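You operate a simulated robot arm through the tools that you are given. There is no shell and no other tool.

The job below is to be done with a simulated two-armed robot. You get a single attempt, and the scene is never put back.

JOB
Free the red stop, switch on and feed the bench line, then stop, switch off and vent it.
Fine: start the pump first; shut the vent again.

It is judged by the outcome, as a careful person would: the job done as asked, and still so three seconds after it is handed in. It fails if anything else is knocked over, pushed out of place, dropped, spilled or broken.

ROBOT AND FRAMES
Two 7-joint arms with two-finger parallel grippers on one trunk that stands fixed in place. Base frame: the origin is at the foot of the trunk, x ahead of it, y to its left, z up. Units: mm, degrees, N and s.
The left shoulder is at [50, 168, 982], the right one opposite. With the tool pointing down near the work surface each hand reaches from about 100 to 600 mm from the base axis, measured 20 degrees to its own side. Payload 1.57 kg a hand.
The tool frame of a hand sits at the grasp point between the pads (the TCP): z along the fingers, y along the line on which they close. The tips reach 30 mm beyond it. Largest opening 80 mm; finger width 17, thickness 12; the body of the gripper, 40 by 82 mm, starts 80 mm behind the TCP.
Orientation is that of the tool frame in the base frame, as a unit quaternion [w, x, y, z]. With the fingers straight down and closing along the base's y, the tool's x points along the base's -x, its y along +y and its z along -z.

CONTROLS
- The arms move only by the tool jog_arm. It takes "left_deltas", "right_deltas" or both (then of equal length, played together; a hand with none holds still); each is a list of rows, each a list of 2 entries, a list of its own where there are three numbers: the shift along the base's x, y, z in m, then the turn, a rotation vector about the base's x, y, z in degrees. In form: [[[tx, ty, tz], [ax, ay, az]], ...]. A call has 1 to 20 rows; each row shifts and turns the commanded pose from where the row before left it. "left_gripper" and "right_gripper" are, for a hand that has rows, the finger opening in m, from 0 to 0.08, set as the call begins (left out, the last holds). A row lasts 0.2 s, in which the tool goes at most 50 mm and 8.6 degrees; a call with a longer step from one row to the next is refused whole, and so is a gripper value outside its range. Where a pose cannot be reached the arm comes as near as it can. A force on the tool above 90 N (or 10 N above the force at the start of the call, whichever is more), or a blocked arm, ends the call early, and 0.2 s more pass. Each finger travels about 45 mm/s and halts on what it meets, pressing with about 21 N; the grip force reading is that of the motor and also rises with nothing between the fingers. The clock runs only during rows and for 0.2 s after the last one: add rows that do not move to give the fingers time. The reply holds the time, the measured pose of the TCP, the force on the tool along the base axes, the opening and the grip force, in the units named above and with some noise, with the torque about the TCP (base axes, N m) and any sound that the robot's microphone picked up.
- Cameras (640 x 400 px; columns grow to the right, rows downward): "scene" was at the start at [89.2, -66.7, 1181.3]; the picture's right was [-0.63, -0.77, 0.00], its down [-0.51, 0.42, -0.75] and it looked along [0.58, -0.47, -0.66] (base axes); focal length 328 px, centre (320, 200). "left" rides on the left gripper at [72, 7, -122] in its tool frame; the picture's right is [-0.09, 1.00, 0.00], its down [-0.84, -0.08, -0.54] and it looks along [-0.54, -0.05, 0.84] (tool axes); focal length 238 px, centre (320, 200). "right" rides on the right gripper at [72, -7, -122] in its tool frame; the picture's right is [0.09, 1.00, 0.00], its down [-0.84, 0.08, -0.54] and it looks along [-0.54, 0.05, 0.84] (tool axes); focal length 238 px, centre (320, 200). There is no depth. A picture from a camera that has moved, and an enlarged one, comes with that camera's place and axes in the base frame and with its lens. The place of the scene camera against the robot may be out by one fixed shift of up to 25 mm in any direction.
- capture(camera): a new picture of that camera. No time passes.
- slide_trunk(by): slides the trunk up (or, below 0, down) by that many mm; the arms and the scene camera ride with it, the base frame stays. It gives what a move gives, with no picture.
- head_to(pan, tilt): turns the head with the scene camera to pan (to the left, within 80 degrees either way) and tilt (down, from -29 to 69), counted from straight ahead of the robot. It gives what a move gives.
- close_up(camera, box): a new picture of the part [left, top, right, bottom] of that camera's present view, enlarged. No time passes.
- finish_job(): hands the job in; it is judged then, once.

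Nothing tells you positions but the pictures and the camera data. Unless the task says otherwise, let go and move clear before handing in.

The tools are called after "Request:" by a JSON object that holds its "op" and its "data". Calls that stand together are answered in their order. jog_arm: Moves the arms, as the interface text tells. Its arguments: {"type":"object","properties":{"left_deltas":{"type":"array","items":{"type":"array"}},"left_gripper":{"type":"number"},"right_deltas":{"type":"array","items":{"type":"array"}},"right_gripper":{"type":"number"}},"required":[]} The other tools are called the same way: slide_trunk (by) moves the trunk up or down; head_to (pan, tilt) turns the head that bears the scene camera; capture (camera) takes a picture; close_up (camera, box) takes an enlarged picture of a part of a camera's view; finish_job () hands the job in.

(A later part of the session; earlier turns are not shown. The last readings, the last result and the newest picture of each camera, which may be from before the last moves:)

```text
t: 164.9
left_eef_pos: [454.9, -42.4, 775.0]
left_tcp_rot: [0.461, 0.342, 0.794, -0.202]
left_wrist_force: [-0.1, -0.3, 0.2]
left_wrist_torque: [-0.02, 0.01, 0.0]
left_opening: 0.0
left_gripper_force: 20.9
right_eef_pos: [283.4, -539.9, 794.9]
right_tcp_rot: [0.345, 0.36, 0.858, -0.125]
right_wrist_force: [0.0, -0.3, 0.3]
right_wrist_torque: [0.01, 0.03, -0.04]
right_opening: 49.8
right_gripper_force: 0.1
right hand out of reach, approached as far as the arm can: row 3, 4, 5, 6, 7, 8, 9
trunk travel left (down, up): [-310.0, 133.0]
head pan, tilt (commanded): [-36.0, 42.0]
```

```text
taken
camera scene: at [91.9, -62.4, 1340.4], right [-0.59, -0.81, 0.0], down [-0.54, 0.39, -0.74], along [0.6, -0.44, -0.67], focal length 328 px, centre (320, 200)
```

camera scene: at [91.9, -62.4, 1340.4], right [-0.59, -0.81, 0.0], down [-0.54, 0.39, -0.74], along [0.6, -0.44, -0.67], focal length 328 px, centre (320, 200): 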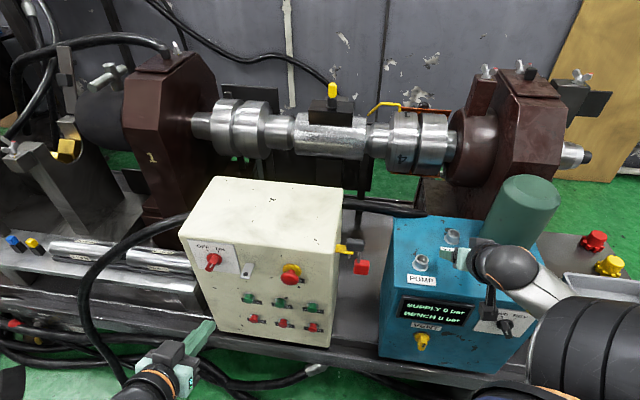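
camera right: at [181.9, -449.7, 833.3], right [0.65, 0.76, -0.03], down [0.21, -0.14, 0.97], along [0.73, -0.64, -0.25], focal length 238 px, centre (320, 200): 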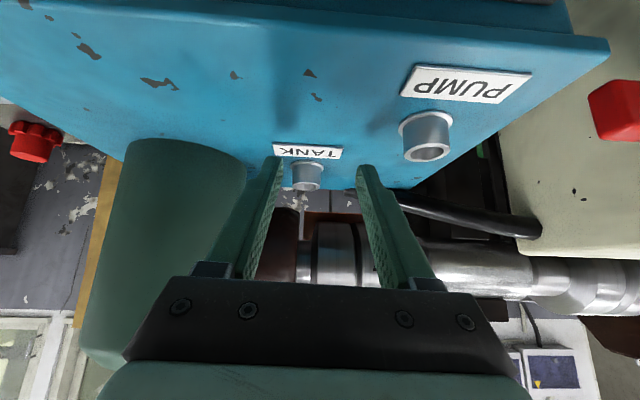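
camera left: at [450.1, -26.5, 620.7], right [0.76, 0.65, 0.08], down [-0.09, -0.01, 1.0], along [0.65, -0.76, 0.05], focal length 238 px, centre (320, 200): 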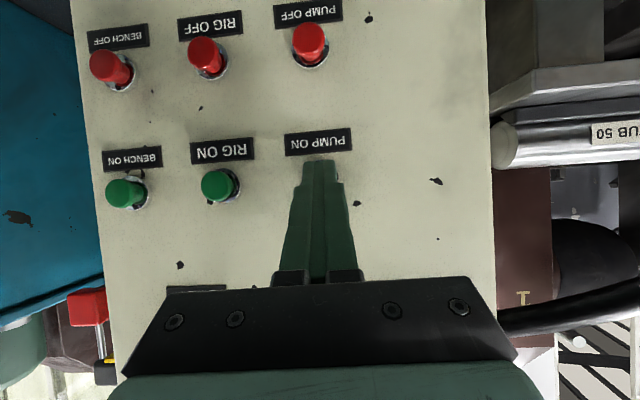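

The right hand drifted over the top of the blue unit because that folded pose is out of reach. Nothing was touched, but I'll lift it straight up, bring it back out in front, and from there descend before going to the vent.

Request:
{"op": "jog_arm", "data": {"right_deltas": [[[0, 0, 0.025], [0, 0, 0]], [[0, 0, 0.025], [0, 0, 0]], [[0, 0, 0], [0, 0, 0]]]}}

Request:
{"op": "jog_arm", "data": {"right_deltas": [[[-0.025, 0.005, 0], [0, 0, 0]], [[-0.025, 0.005, 0], [0, 0, 0]], [[-0.025, 0.005, 0], [0, 0, 0]], [[-0.025, 0.005, 0], [0, 0, 0]], [[0, 0, 0], [0, 0, 0]]]}}

Request:
{"op": "capture", "data": {"camera": "right"}}

```text
t: 165.7
left_eef_pos: [454.5, -42.0, 774.8]
left_tcp_rot: [0.461, 0.342, 0.794, -0.201]
left_wrist_force: [-0.3, 0.3, 0.3]
left_wrist_torque: [0.03, -0.01, -0.01]
left_opening: 0.1
left_gripper_force: 20.7
right_eef_pos: [284.0, -540.0, 844.2]
right_tcp_rot: [0.344, 0.36, 0.858, -0.125]
right_wrist_force: [0.0, 0.5, -0.3]
right_wrist_torque: [0.0, 0.0, 0.0]
right_opening: 50.1
right_gripper_force: 0.0
trunk travel left (down, up): [-310.0, 133.0]
head pan, tilt (commanded): [-36.0, 42.0]
```

```text
t: 166.9
left_eef_pos: [452.9, -42.5, 775.9]
left_tcp_rot: [0.46, 0.342, 0.794, -0.201]
left_wrist_force: [-0.1, -0.1, -0.3]
left_wrist_torque: [0.0, -0.01, -0.01]
left_opening: 0.3
left_gripper_force: 20.6
right_eef_pos: [182.2, -520.9, 844.7]
right_tcp_rot: [0.342, 0.36, 0.859, -0.124]
right_wrist_force: [0.7, 0.1, 0.0]
right_wrist_torque: [-0.02, -0.01, 0.0]
right_opening: 49.8
right_gripper_force: 0.2
trunk travel left (down, up): [-310.0, 133.0]
head pan, tilt (commanded): [-36.0, 42.0]
```

```text
taken
camera right: at [82.5, -430.5, 884.1], right [0.65, 0.76, -0.03], down [0.21, -0.14, 0.97], along [0.73, -0.64, -0.25], focal length 238 px, centre (320, 200)
```

right: 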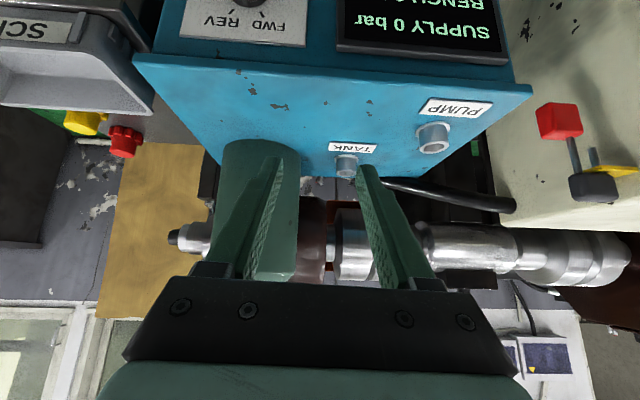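

Request:
{"op": "jog_arm", "data": {"right_deltas": [[[-0.004, 0.004, -0.02], [0, 0, 0]], [[-0.004, 0.004, -0.02], [0, 0, 0]], [[-0.004, 0.004, -0.02], [0, 0, 0]], [[-0.004, 0.004, -0.02], [0, 0, 0]], [[-0.0137, 0.0145, -0.03], [0, 0, 0]], [[-0.0137, 0.0145, -0.03], [0, 0, 0]], [[-0.0137, 0.0145, -0.03], [0, 0, 0]], [[0, 0, 0], [0, 0, 0]]]}}

Request:
{"op": "capture", "data": {"camera": "right"}}

```text
t: 168.5
left_eef_pos: [451.2, -38.5, 779.2]
left_tcp_rot: [0.463, 0.341, 0.792, -0.203]
left_wrist_force: [-0.1, 0.0, -0.5]
left_wrist_torque: [0.01, -0.01, 0.01]
left_opening: 0.1
left_gripper_force: 21.0
right_eef_pos: [187.9, -570.6, 767.6]
right_tcp_rot: [0.355, 0.352, 0.857, -0.125]
right_wrist_force: [-28.7, 30.4, 59.2]
right_wrist_torque: [-0.78, 1.18, -1.02]
right_opening: 46.4
right_gripper_force: 0.0
right hand out of reach, approached as far as the arm can: row 1, 2, 3, 4, 5, 6, 7
trunk travel left (down, up): [-310.0, 133.0]
head pan, tilt (commanded): [-36.0, 42.0]
stopped in row 7 (right hand): the force on the tool passed its limit at 99 N (the readings are from after the stop); the commanded pose is now the measured one
```

```text
taken
camera right: at [84.9, -481.2, 804.3], right [0.64, 0.77, -0.03], down [0.19, -0.12, 0.97], along [0.74, -0.63, -0.23], focal length 238 px, centre (320, 200)
```

right: 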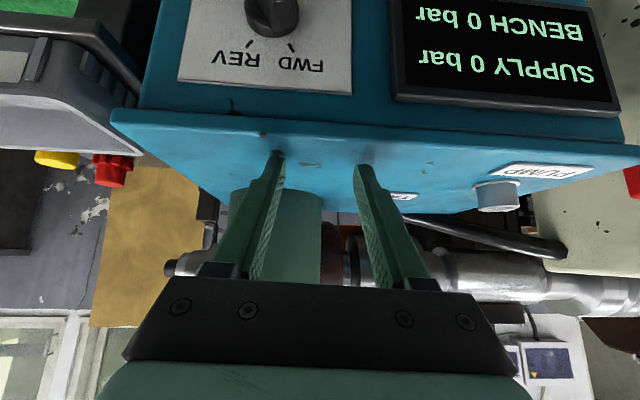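

The fingertips touched the top of the blue unit because the arm couldn't follow the path. I'll lift straight off at once and check that nothing moved.

Request:
{"op": "jog_arm", "data": {"right_deltas": [[[0, 0, 0.015], [0, 0, 0]], [[0, 0, 0.03], [0, 0, 0]], [[0, 0, 0.03], [0, 0, 0]], [[0, 0, 0], [0, 0, 0]]]}}

Request:
{"op": "capture", "data": {"camera": "right"}}

Request:
{"op": "capture", "data": {"camera": "scene"}}

```text
t: 169.5
left_eef_pos: [453.7, -43.9, 774.2]
left_tcp_rot: [0.46, 0.343, 0.794, -0.202]
left_wrist_force: [-0.3, -0.1, 0.6]
left_wrist_torque: [0.02, 0.01, 0.04]
left_opening: 0.0
left_gripper_force: 21.2
right_eef_pos: [188.1, -575.4, 833.3]
right_tcp_rot: [0.348, 0.356, 0.859, -0.121]
right_wrist_force: [0.3, 0.3, 0.2]
right_wrist_torque: [-0.01, 0.01, -0.01]
right_opening: 50.1
right_gripper_force: 0.1
trunk travel left (down, up): [-310.0, 133.0]
head pan, tilt (commanded): [-36.0, 42.0]
```

```text
taken
camera right: at [85.5, -485.6, 870.8], right [0.65, 0.76, -0.02], down [0.2, -0.14, 0.97], along [0.74, -0.63, -0.24], focal length 238 px, centre (320, 200)
```

right: 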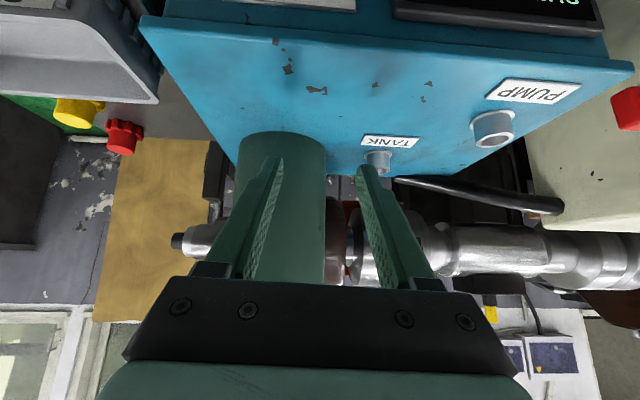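

```text
taken
camera scene: at [91.8, -62.8, 1340.3], right [-0.59, -0.81, 0.0], down [-0.54, 0.39, -0.74], along [0.6, -0.44, -0.67], focal length 328 px, centre (320, 200)
```

scene: 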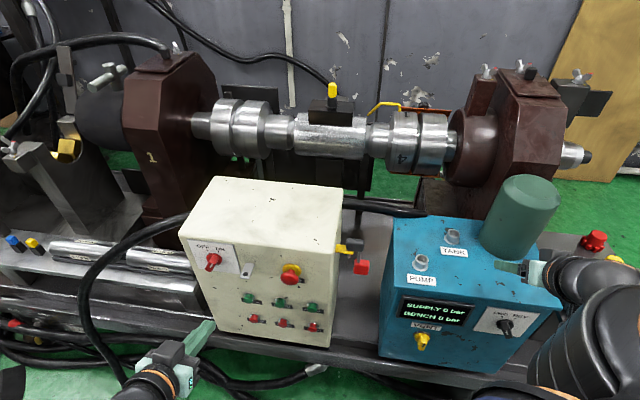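

The blue unit hasn't moved. The steeply pitched posture is what the right arm can't hold here, so I'll go back to the near-vertical posture that worked and approach the vent that way.

Request:
{"op": "jog_arm", "data": {"right_deltas": [[[0, 0, 0.005], [5.58, 5.26, 0]], [[0, 0, 0.005], [5.58, 5.26, 0]], [[0, 0, 0.005], [5.58, 5.26, 0]], [[-0.0178, 0.0189, 0], [0, 0, 0]], [[-0.0178, 0.0189, 0], [0, 0, 0]], [[-0.0178, 0.0189, 0], [0, 0, 0]], [[0, 0, 0], [0, 0, 0]]]}}

Request:
{"op": "capture", "data": {"camera": "right"}}

```text
t: 171.1
left_eef_pos: [455.2, -42.9, 774.9]
left_tcp_rot: [0.461, 0.343, 0.794, -0.202]
left_wrist_force: [-0.3, 0.0, -0.1]
left_wrist_torque: [0.0, 0.02, 0.0]
left_opening: 0.0
left_gripper_force: 20.9
right_eef_pos: [134.9, -517.2, 847.4]
right_tcp_rot: [0.171, 0.383, 0.907, -0.043]
right_wrist_force: [0.3, 0.4, 0.8]
right_wrist_torque: [-0.02, 0.03, -0.01]
right_opening: 50.0
right_gripper_force: 0.1
trunk travel left (down, up): [-310.0, 133.0]
head pan, tilt (commanded): [-36.0, 42.0]
```

```text
taken
camera right: at [50.2, -446.9, 936.4], right [0.65, 0.76, 0.02], down [0.45, -0.4, 0.8], along [0.62, -0.51, -0.6], focal length 238 px, centre (320, 200)
```

right: 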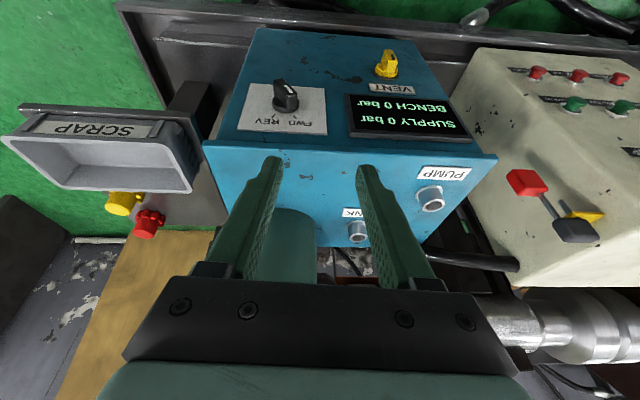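

Request:
{"op": "jog_arm", "data": {"right_deltas": [[[-0.0019, 0.002, -0.0334], [0, 0, 0]], [[-0.0019, 0.002, -0.0334], [0, 0, 0]], [[-0.0019, 0.002, -0.0334], [0, 0, 0]], [[-0.0019, 0.002, -0.0334], [0, 0, 0]], [[-0.0019, 0.002, -0.0334], [0, 0, 0]], [[0, 0, 0], [0, 0, 0]]]}}

Request:
{"op": "jog_arm", "data": {"right_deltas": [[[0.0213, 0.0218, -0.01], [0, 0, 0]], [[0.0213, 0.0218, -0.01], [0, 0, 0]], [[0.0213, 0.0218, -0.01], [0, 0, 0]], [[0.0213, 0.0218, -0.01], [0, 0, 0]], [[0, 0, 0], [0, 0, 0]]]}}

Request:
{"op": "capture", "data": {"camera": "right"}}

Request:
{"op": "capture", "data": {"camera": "scene"}}

```text
t: 172.5
left_eef_pos: [454.0, -42.6, 775.7]
left_tcp_rot: [0.46, 0.342, 0.794, -0.201]
left_wrist_force: [0.2, 0.2, 0.3]
left_wrist_torque: [0.02, 0.02, 0.0]
left_opening: 0.0
left_gripper_force: 20.7
right_eef_pos: [130.5, -517.3, 701.2]
right_tcp_rot: [0.171, 0.383, 0.907, -0.042]
right_wrist_force: [-0.7, -0.8, -0.6]
right_wrist_torque: [-0.02, -0.02, 0.0]
right_opening: 50.1
right_gripper_force: 0.1
right hand out of reach, approached as far as the arm can: row 5
trunk travel left (down, up): [-310.0, 133.0]
head pan, tilt (commanded): [-36.0, 42.0]
```

```text
t: 173.7
left_eef_pos: [453.9, -42.6, 775.1]
left_tcp_rot: [0.46, 0.343, 0.794, -0.201]
left_wrist_force: [0.6, -1.0, -1.5]
left_wrist_torque: [0.0, 0.02, -0.04]
left_opening: 0.0
left_gripper_force: 21.1
right_eef_pos: [228.8, -450.5, 699.0]
right_tcp_rot: [0.168, 0.383, 0.908, -0.042]
right_wrist_force: [0.2, -0.7, -0.3]
right_wrist_torque: [-0.02, 0.02, -0.04]
right_opening: 50.1
right_gripper_force: 0.2
right hand out of reach, approached as far as the arm can: row 1, 2, 3, 4
trunk travel left (down, up): [-310.0, 133.0]
head pan, tilt (commanded): [-36.0, 42.0]
```

```text
taken
camera right: at [145.5, -379.8, 787.7], right [0.65, 0.76, 0.02], down [0.45, -0.4, 0.8], along [0.61, -0.51, -0.61], focal length 238 px, centre (320, 200)
```

right: 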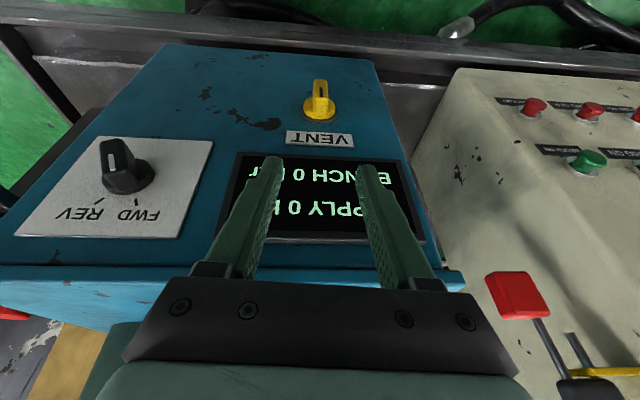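

```text
taken
camera scene: at [91.9, -62.6, 1340.4], right [-0.59, -0.81, 0.0], down [-0.54, 0.39, -0.74], along [0.6, -0.44, -0.67], focal length 328 px, centre (320, 200)
```

scene: 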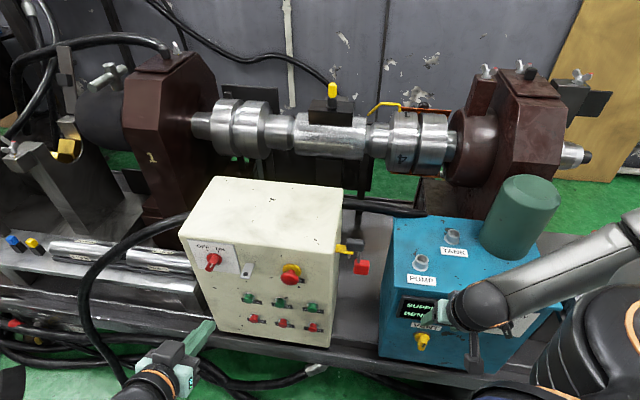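

The right arm can't get low enough with the trunk this high. I'll pull the hand back a little from the face and lower the trunk, which carries it straight down in front of the vent.

Request:
{"op": "jog_arm", "data": {"right_deltas": [[[-0.0137, 0.0145, 0], [0, 0, 0]], [[0, 0, 0], [0, 0, 0]]]}}

Request:
{"op": "slide_trunk", "data": {"by": -130}}

Request:
{"op": "capture", "data": {"camera": "right"}}

Request:
{"op": "capture", "data": {"camera": "scene"}}

```text
t: 174.3
left_eef_pos: [453.1, -42.8, 775.0]
left_tcp_rot: [0.461, 0.341, 0.795, -0.2]
left_wrist_force: [0.4, 0.3, 0.7]
left_wrist_torque: [0.0, 0.0, 0.01]
left_opening: 0.0
left_gripper_force: 21.5
right_eef_pos: [224.1, -441.1, 708.6]
right_tcp_rot: [0.169, 0.383, 0.907, -0.043]
right_wrist_force: [-0.2, -0.1, 0.8]
right_wrist_torque: [0.0, 0.03, -0.01]
right_opening: 49.8
right_gripper_force: 0.1
right hand out of reach, approached as far as the arm can: row 1
trunk travel left (down, up): [-310.0, 133.0]
head pan, tilt (commanded): [-36.0, 42.0]
```

```text
t: 175.8
left_eef_pos: [454.1, -42.0, 646.7]
left_tcp_rot: [0.46, 0.343, 0.794, -0.201]
left_wrist_force: [-1.0, 0.6, -0.3]
left_wrist_torque: [-0.04, -0.01, -0.01]
left_opening: 0.2
left_gripper_force: 20.8
right_eef_pos: [224.1, -441.9, 579.4]
right_tcp_rot: [0.169, 0.383, 0.907, -0.042]
right_wrist_force: [-0.2, 0.3, -0.4]
right_wrist_torque: [0.02, -0.01, 0.0]
right_opening: 50.0
right_gripper_force: 0.0
trunk travel left (down, up): [-180.0, 263.0]
head pan, tilt (commanded): [-36.0, 42.0]
```

```text
taken
camera right: at [139.4, -371.3, 667.5], right [0.65, 0.76, 0.02], down [0.45, -0.4, 0.8], along [0.62, -0.51, -0.6], focal length 238 px, centre (320, 200)
```

right: 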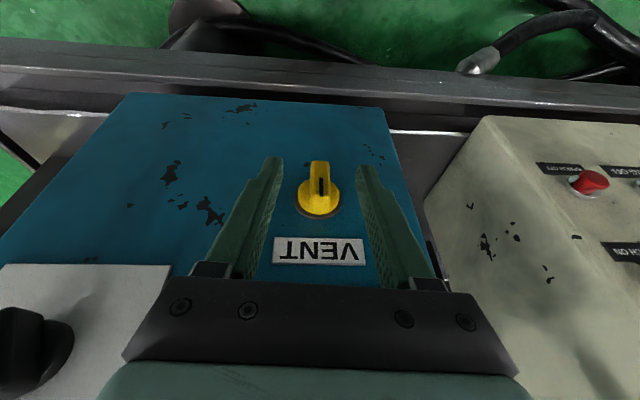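

```text
taken
camera scene: at [91.7, -62.6, 1210.4], right [-0.59, -0.81, 0.0], down [-0.54, 0.39, -0.74], along [0.6, -0.44, -0.67], focal length 328 px, centre (320, 200)
```

scene: 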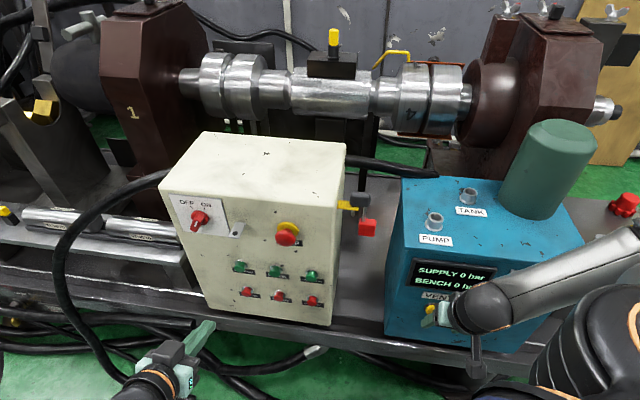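

Now the vent's bar sits right between the open right fingers. I'll move in carefully around it.

Request:
{"op": "jog_arm", "data": {"right_deltas": [[[0.0072, -0.0047, -0.0113], [0, 0, 0]], [[0.0072, -0.0047, -0.0113], [0, 0, 0]], [[0.0072, -0.0047, -0.0113], [0, 0, 0]], [[0, 0, 0], [0, 0, 0]]]}}

Request:
{"op": "capture", "data": {"camera": "right"}}

```text
t: 176.8
left_eef_pos: [453.5, -43.5, 645.6]
left_tcp_rot: [0.461, 0.343, 0.794, -0.202]
left_wrist_force: [0.7, -0.2, 0.2]
left_wrist_torque: [-0.04, 0.03, -0.02]
left_opening: 0.1
left_gripper_force: 21.4
right_eef_pos: [245.6, -453.5, 550.7]
right_tcp_rot: [0.167, 0.382, 0.908, -0.041]
right_wrist_force: [-0.9, 0.9, -0.5]
right_wrist_torque: [-0.01, 0.0, -0.03]
right_opening: 49.9
right_gripper_force: 0.0
right hand out of reach, approached as far as the arm can: row 3
trunk travel left (down, up): [-180.0, 263.0]
head pan, tilt (commanded): [-36.0, 42.0]
```

```text
taken
camera right: at [161.3, -383.5, 638.9], right [0.64, 0.76, 0.02], down [0.45, -0.41, 0.79], along [0.62, -0.5, -0.61], focal length 238 px, centre (320, 200)
```

right: 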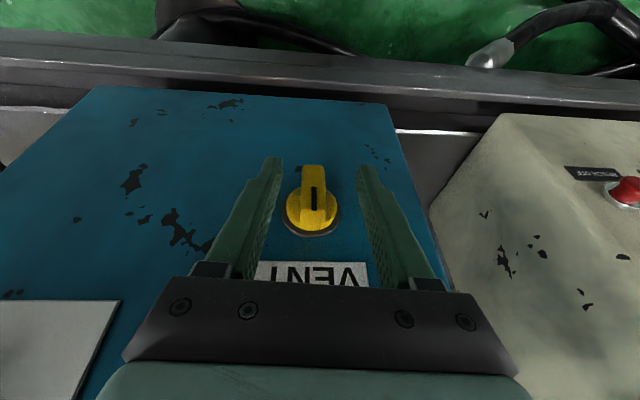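

Request:
{"op": "jog_arm", "data": {"right_deltas": [[[0, 0, 0], [0, 0, 0]], [[0, 0, 0], [0, 0, 0]], [[0, 0, 0], [0, 0, 0]], [[0, 0, 0], [0, 0, 0]]], "right_gripper": 0.006}}

Request:
{"op": "capture", "data": {"camera": "right"}}

Request:
{"op": "close_up", "data": {"camera": "scene", "box": [390, 240, 520, 350]}}

```text
t: 177.8
left_eef_pos: [454.3, -42.3, 644.7]
left_tcp_rot: [0.461, 0.342, 0.794, -0.2]
left_wrist_force: [-0.2, -0.1, -0.2]
left_wrist_torque: [0.01, 0.05, 0.0]
left_opening: 0.0
left_gripper_force: 20.8
right_eef_pos: [243.5, -454.9, 549.7]
right_tcp_rot: [0.165, 0.384, 0.907, -0.044]
right_wrist_force: [-11.8, -11.6, 3.6]
right_wrist_torque: [0.07, 0.31, 0.04]
right_opening: 16.0
right_gripper_force: 30.3
trunk travel left (down, up): [-180.0, 263.0]
head pan, tilt (commanded): [-36.0, 42.0]
```

```text
taken
camera right: at [159.4, -385.1, 638.5], right [0.65, 0.76, 0.02], down [0.46, -0.4, 0.79], along [0.61, -0.51, -0.61], focal length 238 px, centre (320, 200)
```

right: 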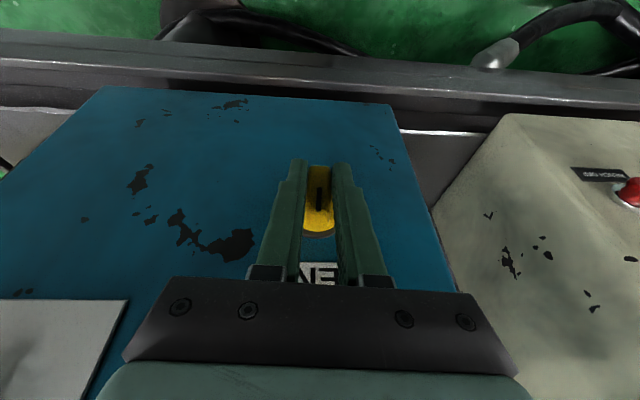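

```text
3.64 times, centred on (455, 295) of scene
camera zoom: at [91.2, -62.8, 1210.5], right [-0.59, -0.81, 0.0], down [-0.54, 0.39, -0.74], along [0.6, -0.44, -0.67], focal length 1195 px, centre (-171, -146)
```

zoom: 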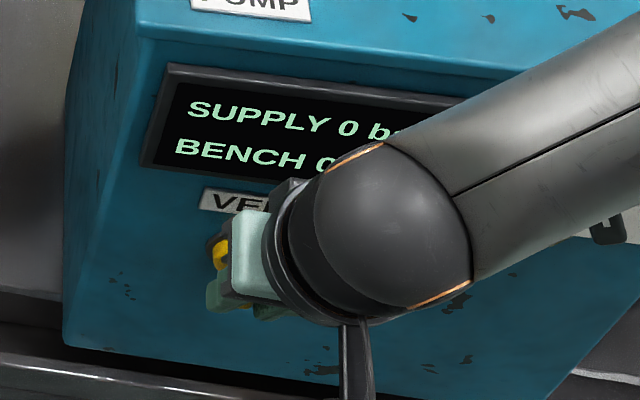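

I'm gripping the vent's bar. I'll feel gently which way it is free to turn: first a little clockwise.

Request:
{"op": "jog_arm", "data": {"right_deltas": [[[-0.0018, -0.0017, -0.0002], [5.147, -5.456, 0]]]}}

Request:
{"op": "close_up", "data": {"camera": "right", "box": [240, 130, 400, 280]}}

```text
t: 178.2
left_eef_pos: [452.7, -42.5, 646.0]
left_tcp_rot: [0.46, 0.343, 0.794, -0.201]
left_wrist_force: [0.2, -0.5, 0.2]
left_wrist_torque: [-0.03, 0.0, -0.03]
left_opening: 0.0
left_gripper_force: 20.7
right_eef_pos: [243.1, -455.3, 548.6]
right_tcp_rot: [0.165, 0.383, 0.908, -0.045]
right_wrist_force: [-14.5, -15.4, 5.2]
right_wrist_torque: [0.51, 0.81, 0.01]
right_opening: 16.1
right_gripper_force: 31.5
right hand out of reach, approached as far as the arm can: row 1
trunk travel left (down, up): [-180.0, 263.0]
head pan, tilt (commanded): [-36.0, 42.0]
```

```text
2.67 times, centred on (320, 205) of right
camera zoom: at [159.5, -385.0, 638.5], right [0.65, 0.76, 0.01], down [0.46, -0.4, 0.79], along [0.61, -0.51, -0.61], focal length 636 px, centre (320, 187)
```

zoom: 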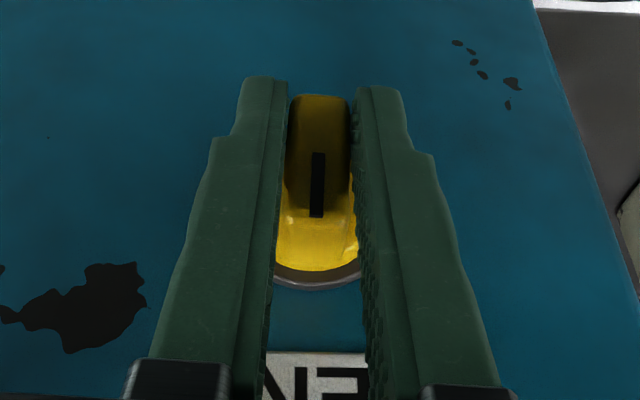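

The arm is at the edge of its reach here, so the turn couldn't be made. I'll release, step back and up, and lower the trunk a bit more to gain freedom.

Request:
{"op": "jog_arm", "data": {"right_deltas": [[[0, 0, 0], [0, 0, 0]], [[0, 0, 0], [0, 0, 0]], [[0, 0, 0], [0, 0, 0]], [[-0.0103, 0.0109, 0.005], [0, 0, 0]], [[-0.0103, 0.0109, 0.02], [0, 0, 0]], [[0, 0, 0.03], [0, 0, 0]], [[0, 0, 0.03], [0, 0, 0]], [[0, 0, 0], [0, 0, 0]]], "right_gripper": 0.05}}

Request:
{"op": "slide_trunk", "data": {"by": -90}}

Request:
{"op": "capture", "data": {"camera": "right"}}

```text
t: 180.0
left_eef_pos: [453.2, -42.3, 645.0]
left_tcp_rot: [0.461, 0.342, 0.794, -0.201]
left_wrist_force: [0.0, 0.1, -0.3]
left_wrist_torque: [-0.03, 0.0, -0.02]
left_opening: 0.1
left_gripper_force: 20.9
right_eef_pos: [238.8, -444.9, 621.5]
right_tcp_rot: [0.166, 0.381, 0.909, -0.041]
right_wrist_force: [0.1, -0.9, -0.2]
right_wrist_torque: [0.01, 0.01, 0.01]
right_opening: 50.1
right_gripper_force: 0.0
right hand out of reach, approached as far as the arm can: row 4, 5
trunk travel left (down, up): [-180.0, 263.0]
head pan, tilt (commanded): [-36.0, 42.0]
```

```text
t: 181.3
left_eef_pos: [454.6, -41.9, 554.9]
left_tcp_rot: [0.46, 0.343, 0.794, -0.202]
left_wrist_force: [-0.3, 0.0, -0.3]
left_wrist_torque: [-0.02, -0.02, 0.02]
left_opening: 0.0
left_gripper_force: 21.5
right_eef_pos: [239.7, -444.3, 530.8]
right_tcp_rot: [0.167, 0.382, 0.908, -0.041]
right_wrist_force: [-0.3, 0.5, 1.0]
right_wrist_torque: [-0.03, 0.0, 0.04]
right_opening: 50.1
right_gripper_force: 0.0
trunk travel left (down, up): [-90.0, 353.0]
head pan, tilt (commanded): [-36.0, 42.0]
```

```text
taken
camera right: at [154.9, -375.0, 619.5], right [0.64, 0.76, 0.02], down [0.45, -0.41, 0.79], along [0.62, -0.5, -0.61], focal length 238 px, centre (320, 200)
```

right: 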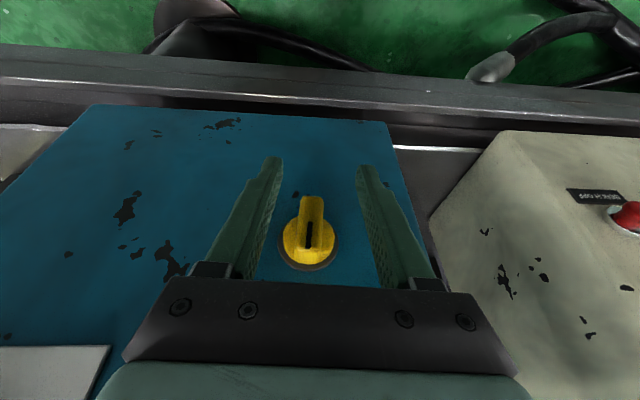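

Request:
{"op": "jog_arm", "data": {"right_deltas": [[[-0.002, 0.002, 0.008], [-4.85, -4.58, 0]], [[-0.002, 0.002, 0.008], [-4.85, -4.58, 0]], [[0, 0, 0], [0, 0, 0]]]}}

Request:
{"op": "capture", "data": {"camera": "right"}}

```text
t: 182.1
left_eef_pos: [454.7, -43.6, 554.9]
left_tcp_rot: [0.46, 0.343, 0.794, -0.201]
left_wrist_force: [0.4, 0.2, 0.2]
left_wrist_torque: [0.02, -0.03, 0.0]
left_opening: 0.0
left_gripper_force: 20.7
right_eef_pos: [236.1, -468.7, 552.3]
right_tcp_rot: [0.222, 0.373, 0.897, -0.086]
right_wrist_force: [0.4, 0.2, 0.5]
right_wrist_torque: [-0.05, 0.01, 0.04]
right_opening: 49.9
right_gripper_force: 0.1
right hand out of reach, approached as far as the arm can: row 1, 2
trunk travel left (down, up): [-90.0, 353.0]
head pan, tilt (commanded): [-36.0, 42.0]
```

```text
taken
camera right: at [145.0, -388.4, 624.9], right [0.65, 0.76, -0.03], down [0.39, -0.3, 0.87], along [0.65, -0.57, -0.49], focal length 238 px, centre (320, 200)
```

right: 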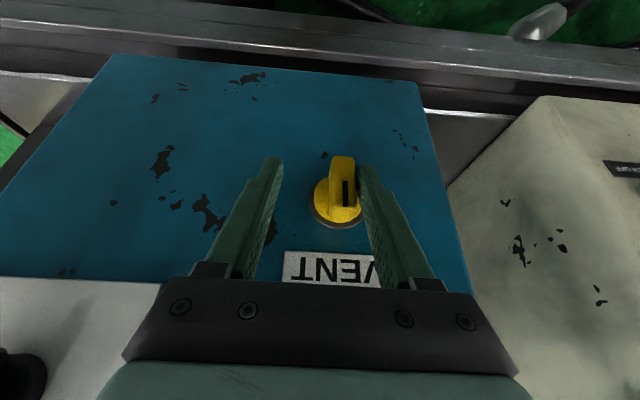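

Request:
{"op": "jog_arm", "data": {"right_deltas": [[[0.0048, 0.0066, -0.002], [4.93, 5.7, -1.6]], [[0.0048, 0.0066, -0.002], [0, 0, 0]], [[0, 0, 0], [0, 0, 0]]]}}

Request:
{"op": "capture", "data": {"camera": "right"}}

```text
t: 182.9
left_eef_pos: [453.8, -42.7, 554.7]
left_tcp_rot: [0.461, 0.343, 0.793, -0.202]
left_wrist_force: [-0.7, -0.2, 0.1]
left_wrist_torque: [0.01, -0.04, 0.0]
left_opening: 0.1
left_gripper_force: 21.1
right_eef_pos: [244.8, -454.9, 546.2]
right_tcp_rot: [0.16, 0.39, 0.904, -0.068]
right_wrist_force: [-0.7, -0.1, 0.3]
right_wrist_torque: [0.01, 0.02, -0.01]
right_opening: 49.9
right_gripper_force: 0.1
trunk travel left (down, up): [-90.0, 353.0]
head pan, tilt (commanded): [-36.0, 42.0]
```

```text
taken
camera right: at [165.0, -379.7, 636.1], right [0.66, 0.75, -0.03], down [0.47, -0.38, 0.8], along [0.58, -0.54, -0.6], focal length 238 px, centre (320, 200)
```

right: 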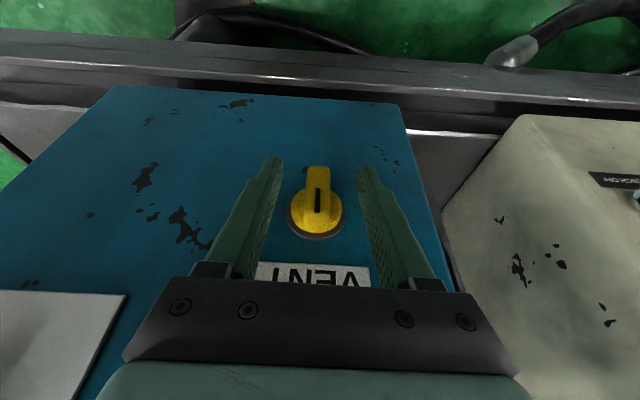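

Now the pose is comfortably reachable. I'll close on the bar and feel for its free direction.

Request:
{"op": "jog_arm", "data": {"right_deltas": [[[0, 0, 0], [0, 0, 0]], [[0, 0, 0], [0, 0, 0]], [[0, 0, 0], [0, 0, 0]], [[0, 0, 0], [0, 0, 0]]], "right_gripper": 0.006}}

Request:
{"op": "jog_arm", "data": {"right_deltas": [[[-0.0014, -0.00135, -0.0002], [5.147, -5.456, 0]]]}}

Request:
{"op": "jog_arm", "data": {"right_deltas": [[[-0.0014, -0.00135, -0.0004], [5.147, -5.456, 0]]]}}

Request:
{"op": "capture", "data": {"camera": "right"}}

```text
t: 183.9
left_eef_pos: [454.2, -43.3, 554.7]
left_tcp_rot: [0.46, 0.342, 0.794, -0.201]
left_wrist_force: [0.0, 0.5, 0.0]
left_wrist_torque: [-0.04, 0.02, -0.01]
left_opening: 0.0
left_gripper_force: 20.8
right_eef_pos: [243.4, -456.0, 548.3]
right_tcp_rot: [0.159, 0.39, 0.904, -0.069]
right_wrist_force: [-3.3, -4.3, 1.1]
right_wrist_torque: [0.24, 0.18, 0.35]
right_opening: 16.4
right_gripper_force: 31.5
trunk travel left (down, up): [-90.0, 353.0]
head pan, tilt (commanded): [-36.0, 42.0]
```

```text
t: 184.3
left_eef_pos: [453.4, -41.8, 555.0]
left_tcp_rot: [0.461, 0.342, 0.794, -0.201]
left_wrist_force: [0.3, 0.4, 0.1]
left_wrist_torque: [0.02, 0.02, 0.02]
left_opening: 0.0
left_gripper_force: 21.3
right_eef_pos: [242.3, -456.8, 547.6]
right_tcp_rot: [0.186, 0.398, 0.898, -0.008]
right_wrist_force: [-4.7, -0.6, 3.9]
right_wrist_torque: [0.21, 0.25, 0.34]
right_opening: 16.0
right_gripper_force: 31.1
trunk travel left (down, up): [-90.0, 353.0]
head pan, tilt (commanded): [-36.0, 42.0]
```

```text
t: 184.7
left_eef_pos: [454.6, -42.2, 556.0]
left_tcp_rot: [0.46, 0.343, 0.794, -0.202]
left_wrist_force: [-0.8, 0.7, -0.6]
left_wrist_torque: [-0.01, -0.01, 0.0]
left_opening: 0.1
left_gripper_force: 20.8
right_eef_pos: [242.6, -456.5, 546.5]
right_tcp_rot: [0.21, 0.406, 0.888, 0.054]
right_wrist_force: [-4.6, 3.9, 3.1]
right_wrist_torque: [-0.22, -0.23, 0.15]
right_opening: 16.0
right_gripper_force: 31.7
trunk travel left (down, up): [-90.0, 353.0]
head pan, tilt (commanded): [-36.0, 42.0]
```

```text
taken
camera right: at [145.8, -397.7, 630.7], right [0.64, 0.73, 0.23], down [0.32, -0.53, 0.79], along [0.7, -0.43, -0.57], focal length 238 px, centre (320, 200)
```

right: 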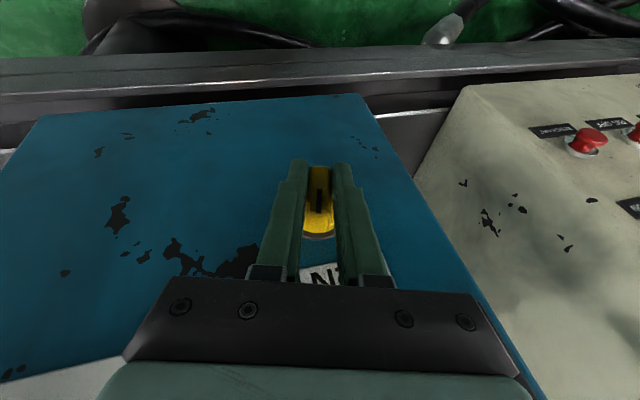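

It turns freely clockwise. I'll check the display, then see how far it goes.

Request:
{"op": "close_up", "data": {"camera": "scene", "box": [390, 230, 540, 350]}}

Request:
{"op": "capture", "data": {"camera": "left"}}

```text
3.33 times, centred on (465, 290) of scene
camera zoom: at [91.5, -62.2, 1120.4], right [-0.59, -0.81, 0.0], down [-0.54, 0.39, -0.74], along [0.6, -0.44, -0.67], focal length 1095 px, centre (-163, -100)
```

zoom: 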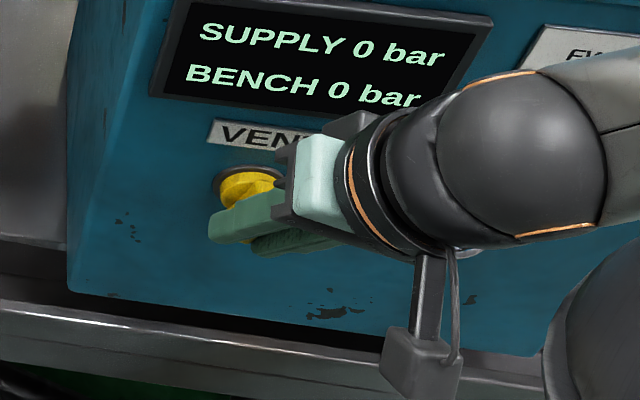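

```text
taken
camera left: at [362.3, 65.4, 551.6], right [0.76, 0.65, 0.08], down [-0.09, -0.01, 1.0], along [0.65, -0.76, 0.05], focal length 238 px, centre (320, 200)
```

left: 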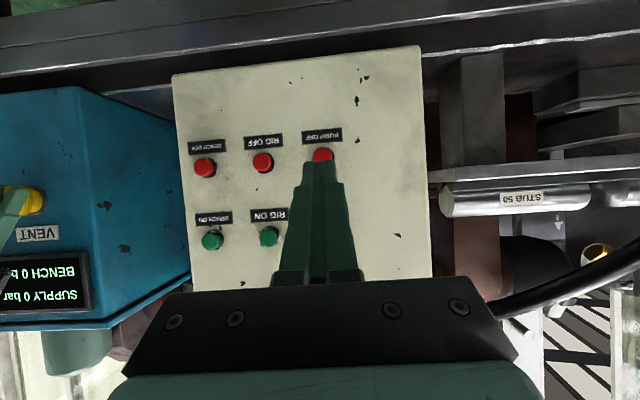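

Request:
{"op": "jog_arm", "data": {"right_deltas": [[[0.0014, 0.00135, 0.0004], [-5.147, 5.456, 0]], [[0.0014, 0.00135, 0.0002], [-5.147, 5.456, 0]], [[0, 0, 0], [0, 0, 0]]]}}

Request:
{"op": "jog_arm", "data": {"right_deltas": [[[0.0014, 0.00135, -0.0002], [-5.147, 5.456, 0]]]}}

Request:
{"op": "close_up", "data": {"camera": "right", "box": [240, 130, 400, 280]}}

```text
t: 185.5
left_eef_pos: [454.4, -41.4, 554.6]
left_tcp_rot: [0.46, 0.343, 0.794, -0.201]
left_wrist_force: [-0.2, 0.3, -0.9]
left_wrist_torque: [0.0, -0.03, 0.03]
left_opening: 0.0
left_gripper_force: 20.6
right_eef_pos: [244.1, -455.8, 547.1]
right_tcp_rot: [0.159, 0.389, 0.905, -0.069]
right_wrist_force: [-9.9, 1.8, 5.1]
right_wrist_torque: [-0.07, -0.1, 0.38]
right_opening: 15.8
right_gripper_force: 31.1
trunk travel left (down, up): [-90.0, 353.0]
head pan, tilt (commanded): [-36.0, 42.0]
```

```text
t: 185.9
left_eef_pos: [453.9, -44.0, 555.8]
left_tcp_rot: [0.46, 0.342, 0.794, -0.201]
left_wrist_force: [-0.3, 0.5, -0.7]
left_wrist_torque: [-0.01, 0.02, 0.02]
left_opening: 0.1
left_gripper_force: 21.1
right_eef_pos: [245.5, -454.1, 546.7]
right_tcp_rot: [0.133, 0.38, 0.906, -0.129]
right_wrist_force: [-15.5, -2.3, 4.2]
right_wrist_torque: [1.09, -0.72, 0.14]
right_opening: 17.6
right_gripper_force: 33.0
trunk travel left (down, up): [-90.0, 353.0]
head pan, tilt (commanded): [-36.0, 42.0]
```

```text
2.67 times, centred on (320, 205) of right
camera zoom: at [174.3, -370.9, 635.7], right [0.66, 0.74, -0.16], down [0.54, -0.31, 0.78], along [0.52, -0.6, -0.61], focal length 636 px, centre (320, 187)
```

zoom: 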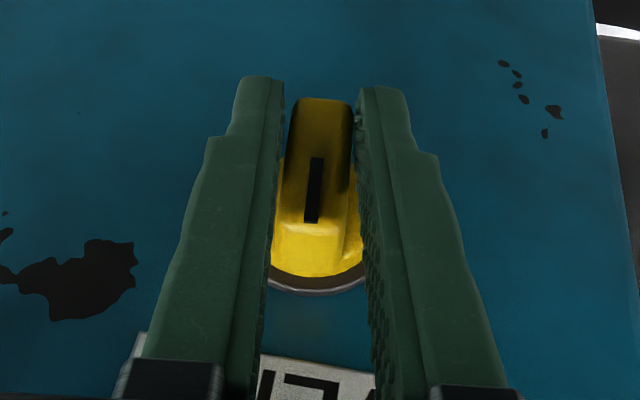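

Pointer-up is a hard end stop; the vent only turns clockwise from here. By normal valve convention that may mean it is standing fully open. I'll turn it clockwise and watch the display.

Request:
{"op": "jog_arm", "data": {"right_deltas": [[[-0.0014, -0.00135, 0.0002], [5.147, -5.456, 0]], [[-0.00152, -0.00143, -0.00014], [5.147, -5.456, 0]], [[-0.00149, -0.00141, -0.00041], [5.147, -5.456, 0]], [[-0.00144, -0.00136, -0.00067], [5.147, -5.456, 0]], [[-0.00137, -0.00129, -0.00093], [5.147, -5.456, 0]], [[0, 0, 0], [0, 0, 0]]]}}

Request:
{"op": "jog_arm", "data": {"right_deltas": [[[-0.00127, -0.00119, -0.00116], [5.147, -5.456, 0]], [[-0.00114, -0.00108, -0.00138], [5.147, -5.456, 0]], [[0, 0, 0], [0, 0, 0]]]}}

Request:
{"op": "capture", "data": {"camera": "right"}}

Request:
{"op": "close_up", "data": {"camera": "scene", "box": [390, 230, 540, 350]}}

```text
t: 187.3
left_eef_pos: [453.6, -42.2, 554.7]
left_tcp_rot: [0.46, 0.342, 0.794, -0.201]
left_wrist_force: [0.2, 0.0, 0.0]
left_wrist_torque: [-0.03, 0.03, 0.0]
left_opening: 0.0
left_gripper_force: 20.8
right_eef_pos: [240.4, -456.1, 546.6]
right_tcp_rot: [0.256, 0.416, 0.855, 0.173]
right_wrist_force: [13.4, 19.7, -7.0]
right_wrist_torque: [-0.12, -0.32, 0.27]
right_opening: 15.7
right_gripper_force: 31.4
trunk travel left (down, up): [-90.0, 353.0]
head pan, tilt (commanded): [-36.0, 42.0]
```

```text
t: 188.1
left_eef_pos: [454.5, -42.5, 555.6]
left_tcp_rot: [0.46, 0.342, 0.794, -0.202]
left_wrist_force: [-0.3, 0.9, 0.0]
left_wrist_torque: [-0.03, 0.05, 0.03]
left_opening: 0.1
left_gripper_force: 21.2
right_eef_pos: [241.2, -459.3, 544.5]
right_tcp_rot: [0.299, 0.418, 0.808, 0.289]
right_wrist_force: [24.4, 19.9, -0.7]
right_wrist_torque: [-0.14, -0.38, 0.18]
right_opening: 16.0
right_gripper_force: 31.3
trunk travel left (down, up): [-90.0, 353.0]
head pan, tilt (commanded): [-36.0, 42.0]
```

```text
taken
camera right: at [114.6, -427.1, 601.5], right [0.46, 0.56, 0.69], down [0.04, -0.79, 0.61], along [0.89, -0.25, -0.38], focal length 238 px, centre (320, 200)
```

right: 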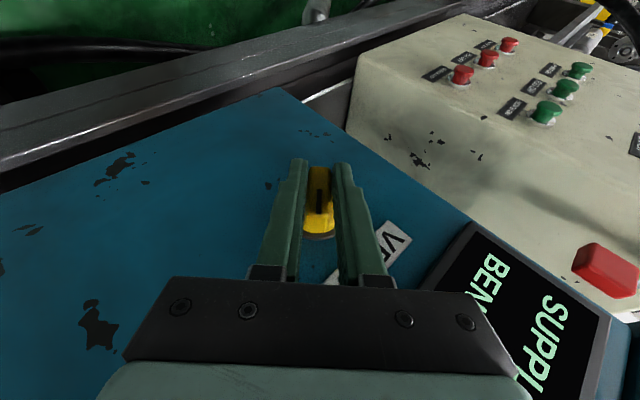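

```text
3.33 times, centred on (465, 290) of scene
camera zoom: at [92.6, -62.0, 1120.3], right [-0.59, -0.81, 0.0], down [-0.54, 0.39, -0.74], along [0.6, -0.44, -0.67], focal length 1095 px, centre (-163, -100)
```

zoom: 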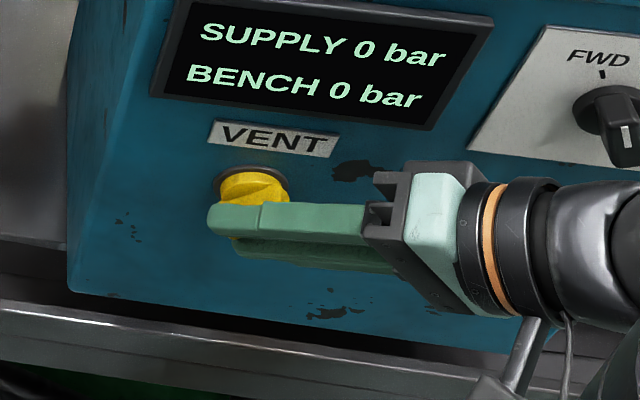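

Request:
{"op": "jog_arm", "data": {"right_deltas": [[[-0.0005, -0.0004, -0.00157], [5.147, -5.456, 0]], [[-0.0004, -0.0003, -0.00174], [5.147, -5.456, 0]], [[0, 0, 0], [0, 0, 0]]]}}

Request:
{"op": "jog_arm", "data": {"right_deltas": [[[-0.0003, -0.0002, -0.0018], [5.147, -5.456, 0]], [[-0.0002, -0.0001, -0.0019], [5.147, -5.456, 0]], [[0, 0, 0], [0, 0, 0]]]}}

Request:
{"op": "close_up", "data": {"camera": "scene", "box": [390, 230, 540, 350]}}

Request:
{"op": "capture", "data": {"camera": "right"}}

```text
t: 188.9
left_eef_pos: [454.1, -42.3, 555.8]
left_tcp_rot: [0.46, 0.342, 0.794, -0.201]
left_wrist_force: [-0.3, -1.3, -0.7]
left_wrist_torque: [-0.02, -0.02, -0.01]
left_opening: 0.0
left_gripper_force: 21.0
right_eef_pos: [234.5, -460.4, 541.9]
right_tcp_rot: [0.336, 0.415, 0.748, 0.395]
right_wrist_force: [2.5, 11.5, 15.5]
right_wrist_torque: [-0.1, -0.31, 0.14]
right_opening: 21.7
right_gripper_force: 8.3
right hand out of reach, approached as far as the arm can: row 1
trunk travel left (down, up): [-90.0, 353.0]
head pan, tilt (commanded): [-36.0, 42.0]
```

```text
t: 189.7
left_eef_pos: [454.1, -41.9, 555.1]
left_tcp_rot: [0.462, 0.341, 0.794, -0.201]
left_wrist_force: [0.0, -0.1, 0.4]
left_wrist_torque: [-0.02, -0.01, 0.05]
left_opening: 0.2
left_gripper_force: 20.7
right_eef_pos: [234.1, -460.9, 539.0]
right_tcp_rot: [0.367, 0.405, 0.674, 0.497]
right_wrist_force: [3.3, 4.9, 18.1]
right_wrist_torque: [0.0, -0.22, 0.3]
right_opening: 23.1
right_gripper_force: 9.4
trunk travel left (down, up): [-90.0, 353.0]
head pan, tilt (commanded): [-36.0, 42.0]
```

```text
3.33 times, centred on (465, 290) of scene
camera zoom: at [91.2, -61.3, 1120.6], right [-0.59, -0.81, 0.0], down [-0.54, 0.39, -0.74], along [0.6, -0.44, -0.67], focal length 1095 px, centre (-163, -100)
```

zoom: 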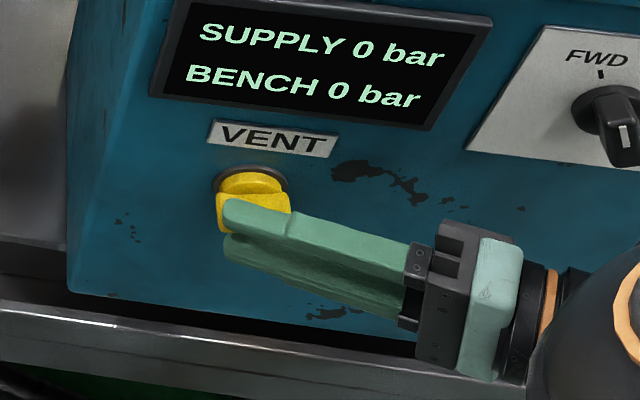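

```text
taken
camera right: at [95.2, -441.7, 553.5], right [0.14, 0.26, 0.96], down [-0.14, -0.95, 0.28], along [0.98, -0.17, -0.1], focal length 238 px, centre (320, 200)
```

right: 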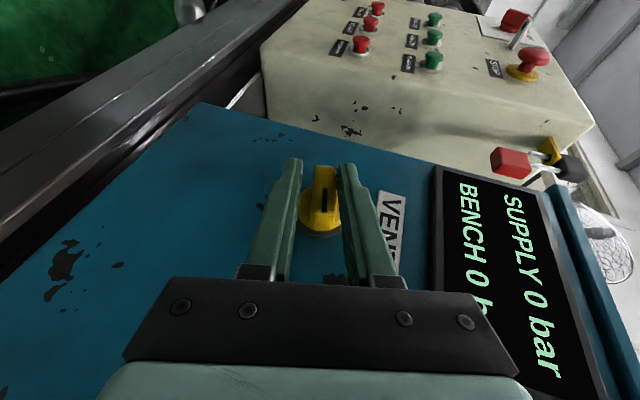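

The vent is now about 80° round and still nothing has changed. With the vent in this position I'll try PUMP ON once more with the left hand, to rule out an interlock.

Request:
{"op": "jog_arm", "data": {"left_deltas": [[[0.0151, -0.016, 0.0173], [0, 0, 0]], [[0.0151, -0.016, 0.0173], [0, 0, 0]], [[0.0151, -0.016, 0.0173], [0, 0, 0]], [[0.0151, -0.016, 0.0173], [0, 0, 0]], [[0.0091, -0.0097, 0], [0, 0, 0]], [[0.0091, -0.0097, 0], [0, 0, 0]], [[0.0091, -0.0097, 0], [0, 0, 0]], [[0.0027, -0.0029, 0], [0, 0, 0]], [[0.0021, -0.0022, 0], [0, 0, 0]]]}}

Request:
{"op": "jog_arm", "data": {"left_deltas": [[[0.0014, -0.0015, 0], [0, 0, 0]], [[0.0014, -0.0015, 0], [0, 0, 0]], [[0.0007, -0.0007, 0], [0, 0, 0]], [[0.0007, -0.0007, 0], [0, 0, 0]], [[0, 0, 0], [0, 0, 0]]]}}

Request:
{"op": "close_up", "data": {"camera": "scene", "box": [190, 200, 300, 290]}}

Request:
{"op": "close_up", "data": {"camera": "scene", "box": [390, 230, 540, 350]}}

```text
t: 191.7
left_eef_pos: [545.4, -139.9, 624.9]
left_tcp_rot: [0.46, 0.343, 0.794, -0.202]
left_wrist_force: [-2.8, 2.6, 0.2]
left_wrist_torque: [0.0, 0.02, -0.02]
left_opening: 0.0
left_gripper_force: 20.6
right_eef_pos: [233.4, -460.3, 539.0]
right_tcp_rot: [0.367, 0.405, 0.673, 0.498]
right_wrist_force: [8.5, 0.5, 17.0]
right_wrist_torque: [0.04, -0.2, 0.08]
right_opening: 22.2
right_gripper_force: 9.5
trunk travel left (down, up): [-90.0, 353.0]
head pan, tilt (commanded): [-36.0, 42.0]
```

```text
t: 192.9
left_eef_pos: [550.6, -144.9, 624.2]
left_tcp_rot: [0.46, 0.342, 0.794, -0.202]
left_wrist_force: [-18.8, 17.3, 4.0]
left_wrist_torque: [0.01, 0.07, 0.0]
left_opening: 0.1
left_gripper_force: 21.2
right_eef_pos: [234.4, -460.3, 539.6]
right_tcp_rot: [0.367, 0.405, 0.673, 0.499]
right_wrist_force: [9.5, 0.7, 16.0]
right_wrist_torque: [0.05, -0.26, -0.01]
right_opening: 21.5
right_gripper_force: 8.6
trunk travel left (down, up): [-90.0, 353.0]
head pan, tilt (commanded): [-36.0, 42.0]
```

```text
4.44 times, centred on (245, 245) of scene
camera zoom: at [90.4, -60.7, 1120.7], right [-0.59, -0.81, 0.0], down [-0.54, 0.39, -0.74], along [0.6, -0.44, -0.67], focal length 1460 px, centre (653, 0)
```

zoom: 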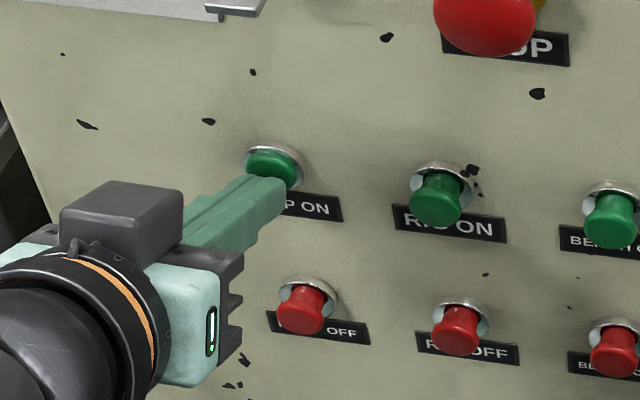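

```text
3.33 times, centred on (465, 290) of scene
camera zoom: at [90.4, -60.7, 1120.7], right [-0.59, -0.81, 0.0], down [-0.54, 0.39, -0.74], along [0.6, -0.44, -0.67], focal length 1095 px, centre (-163, -100)
```

zoom: 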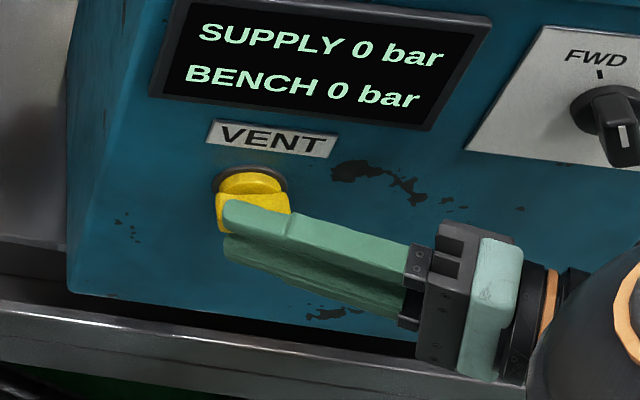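

Request:
{"op": "close_up", "data": {"camera": "scene", "box": [240, 225, 280, 260]}}

Request:
{"op": "close_up", "data": {"camera": "right", "box": [330, 0, 560, 120]}}

```text
11.43 times, centred on (260, 242) of scene
camera zoom: at [90.4, -60.7, 1120.7], right [-0.59, -0.81, 0.0], down [-0.54, 0.39, -0.74], along [0.6, -0.44, -0.67], focal length 3754 px, centre (1006, -286)
```

zoom: 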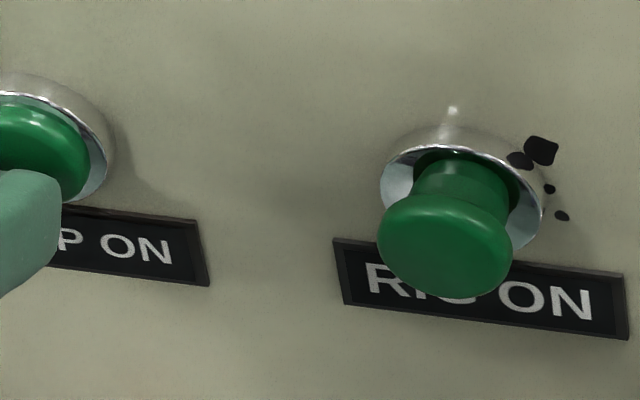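

```text
2.78 times, centred on (445, 60) of right
camera zoom: at [94.8, -441.3, 554.2], right [0.14, 0.26, 0.96], down [-0.14, -0.95, 0.28], along [0.98, -0.17, -0.1], focal length 663 px, centre (-28, 590)
```

zoom: 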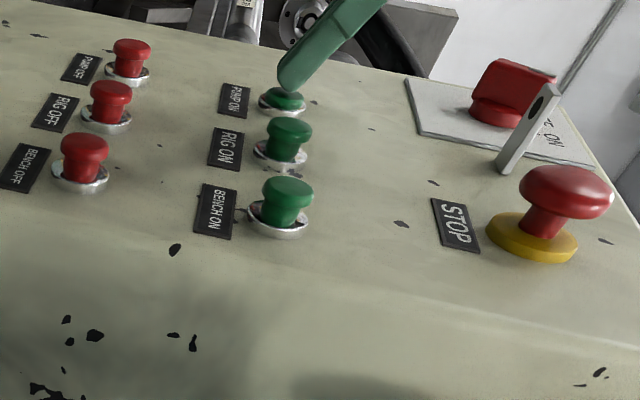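

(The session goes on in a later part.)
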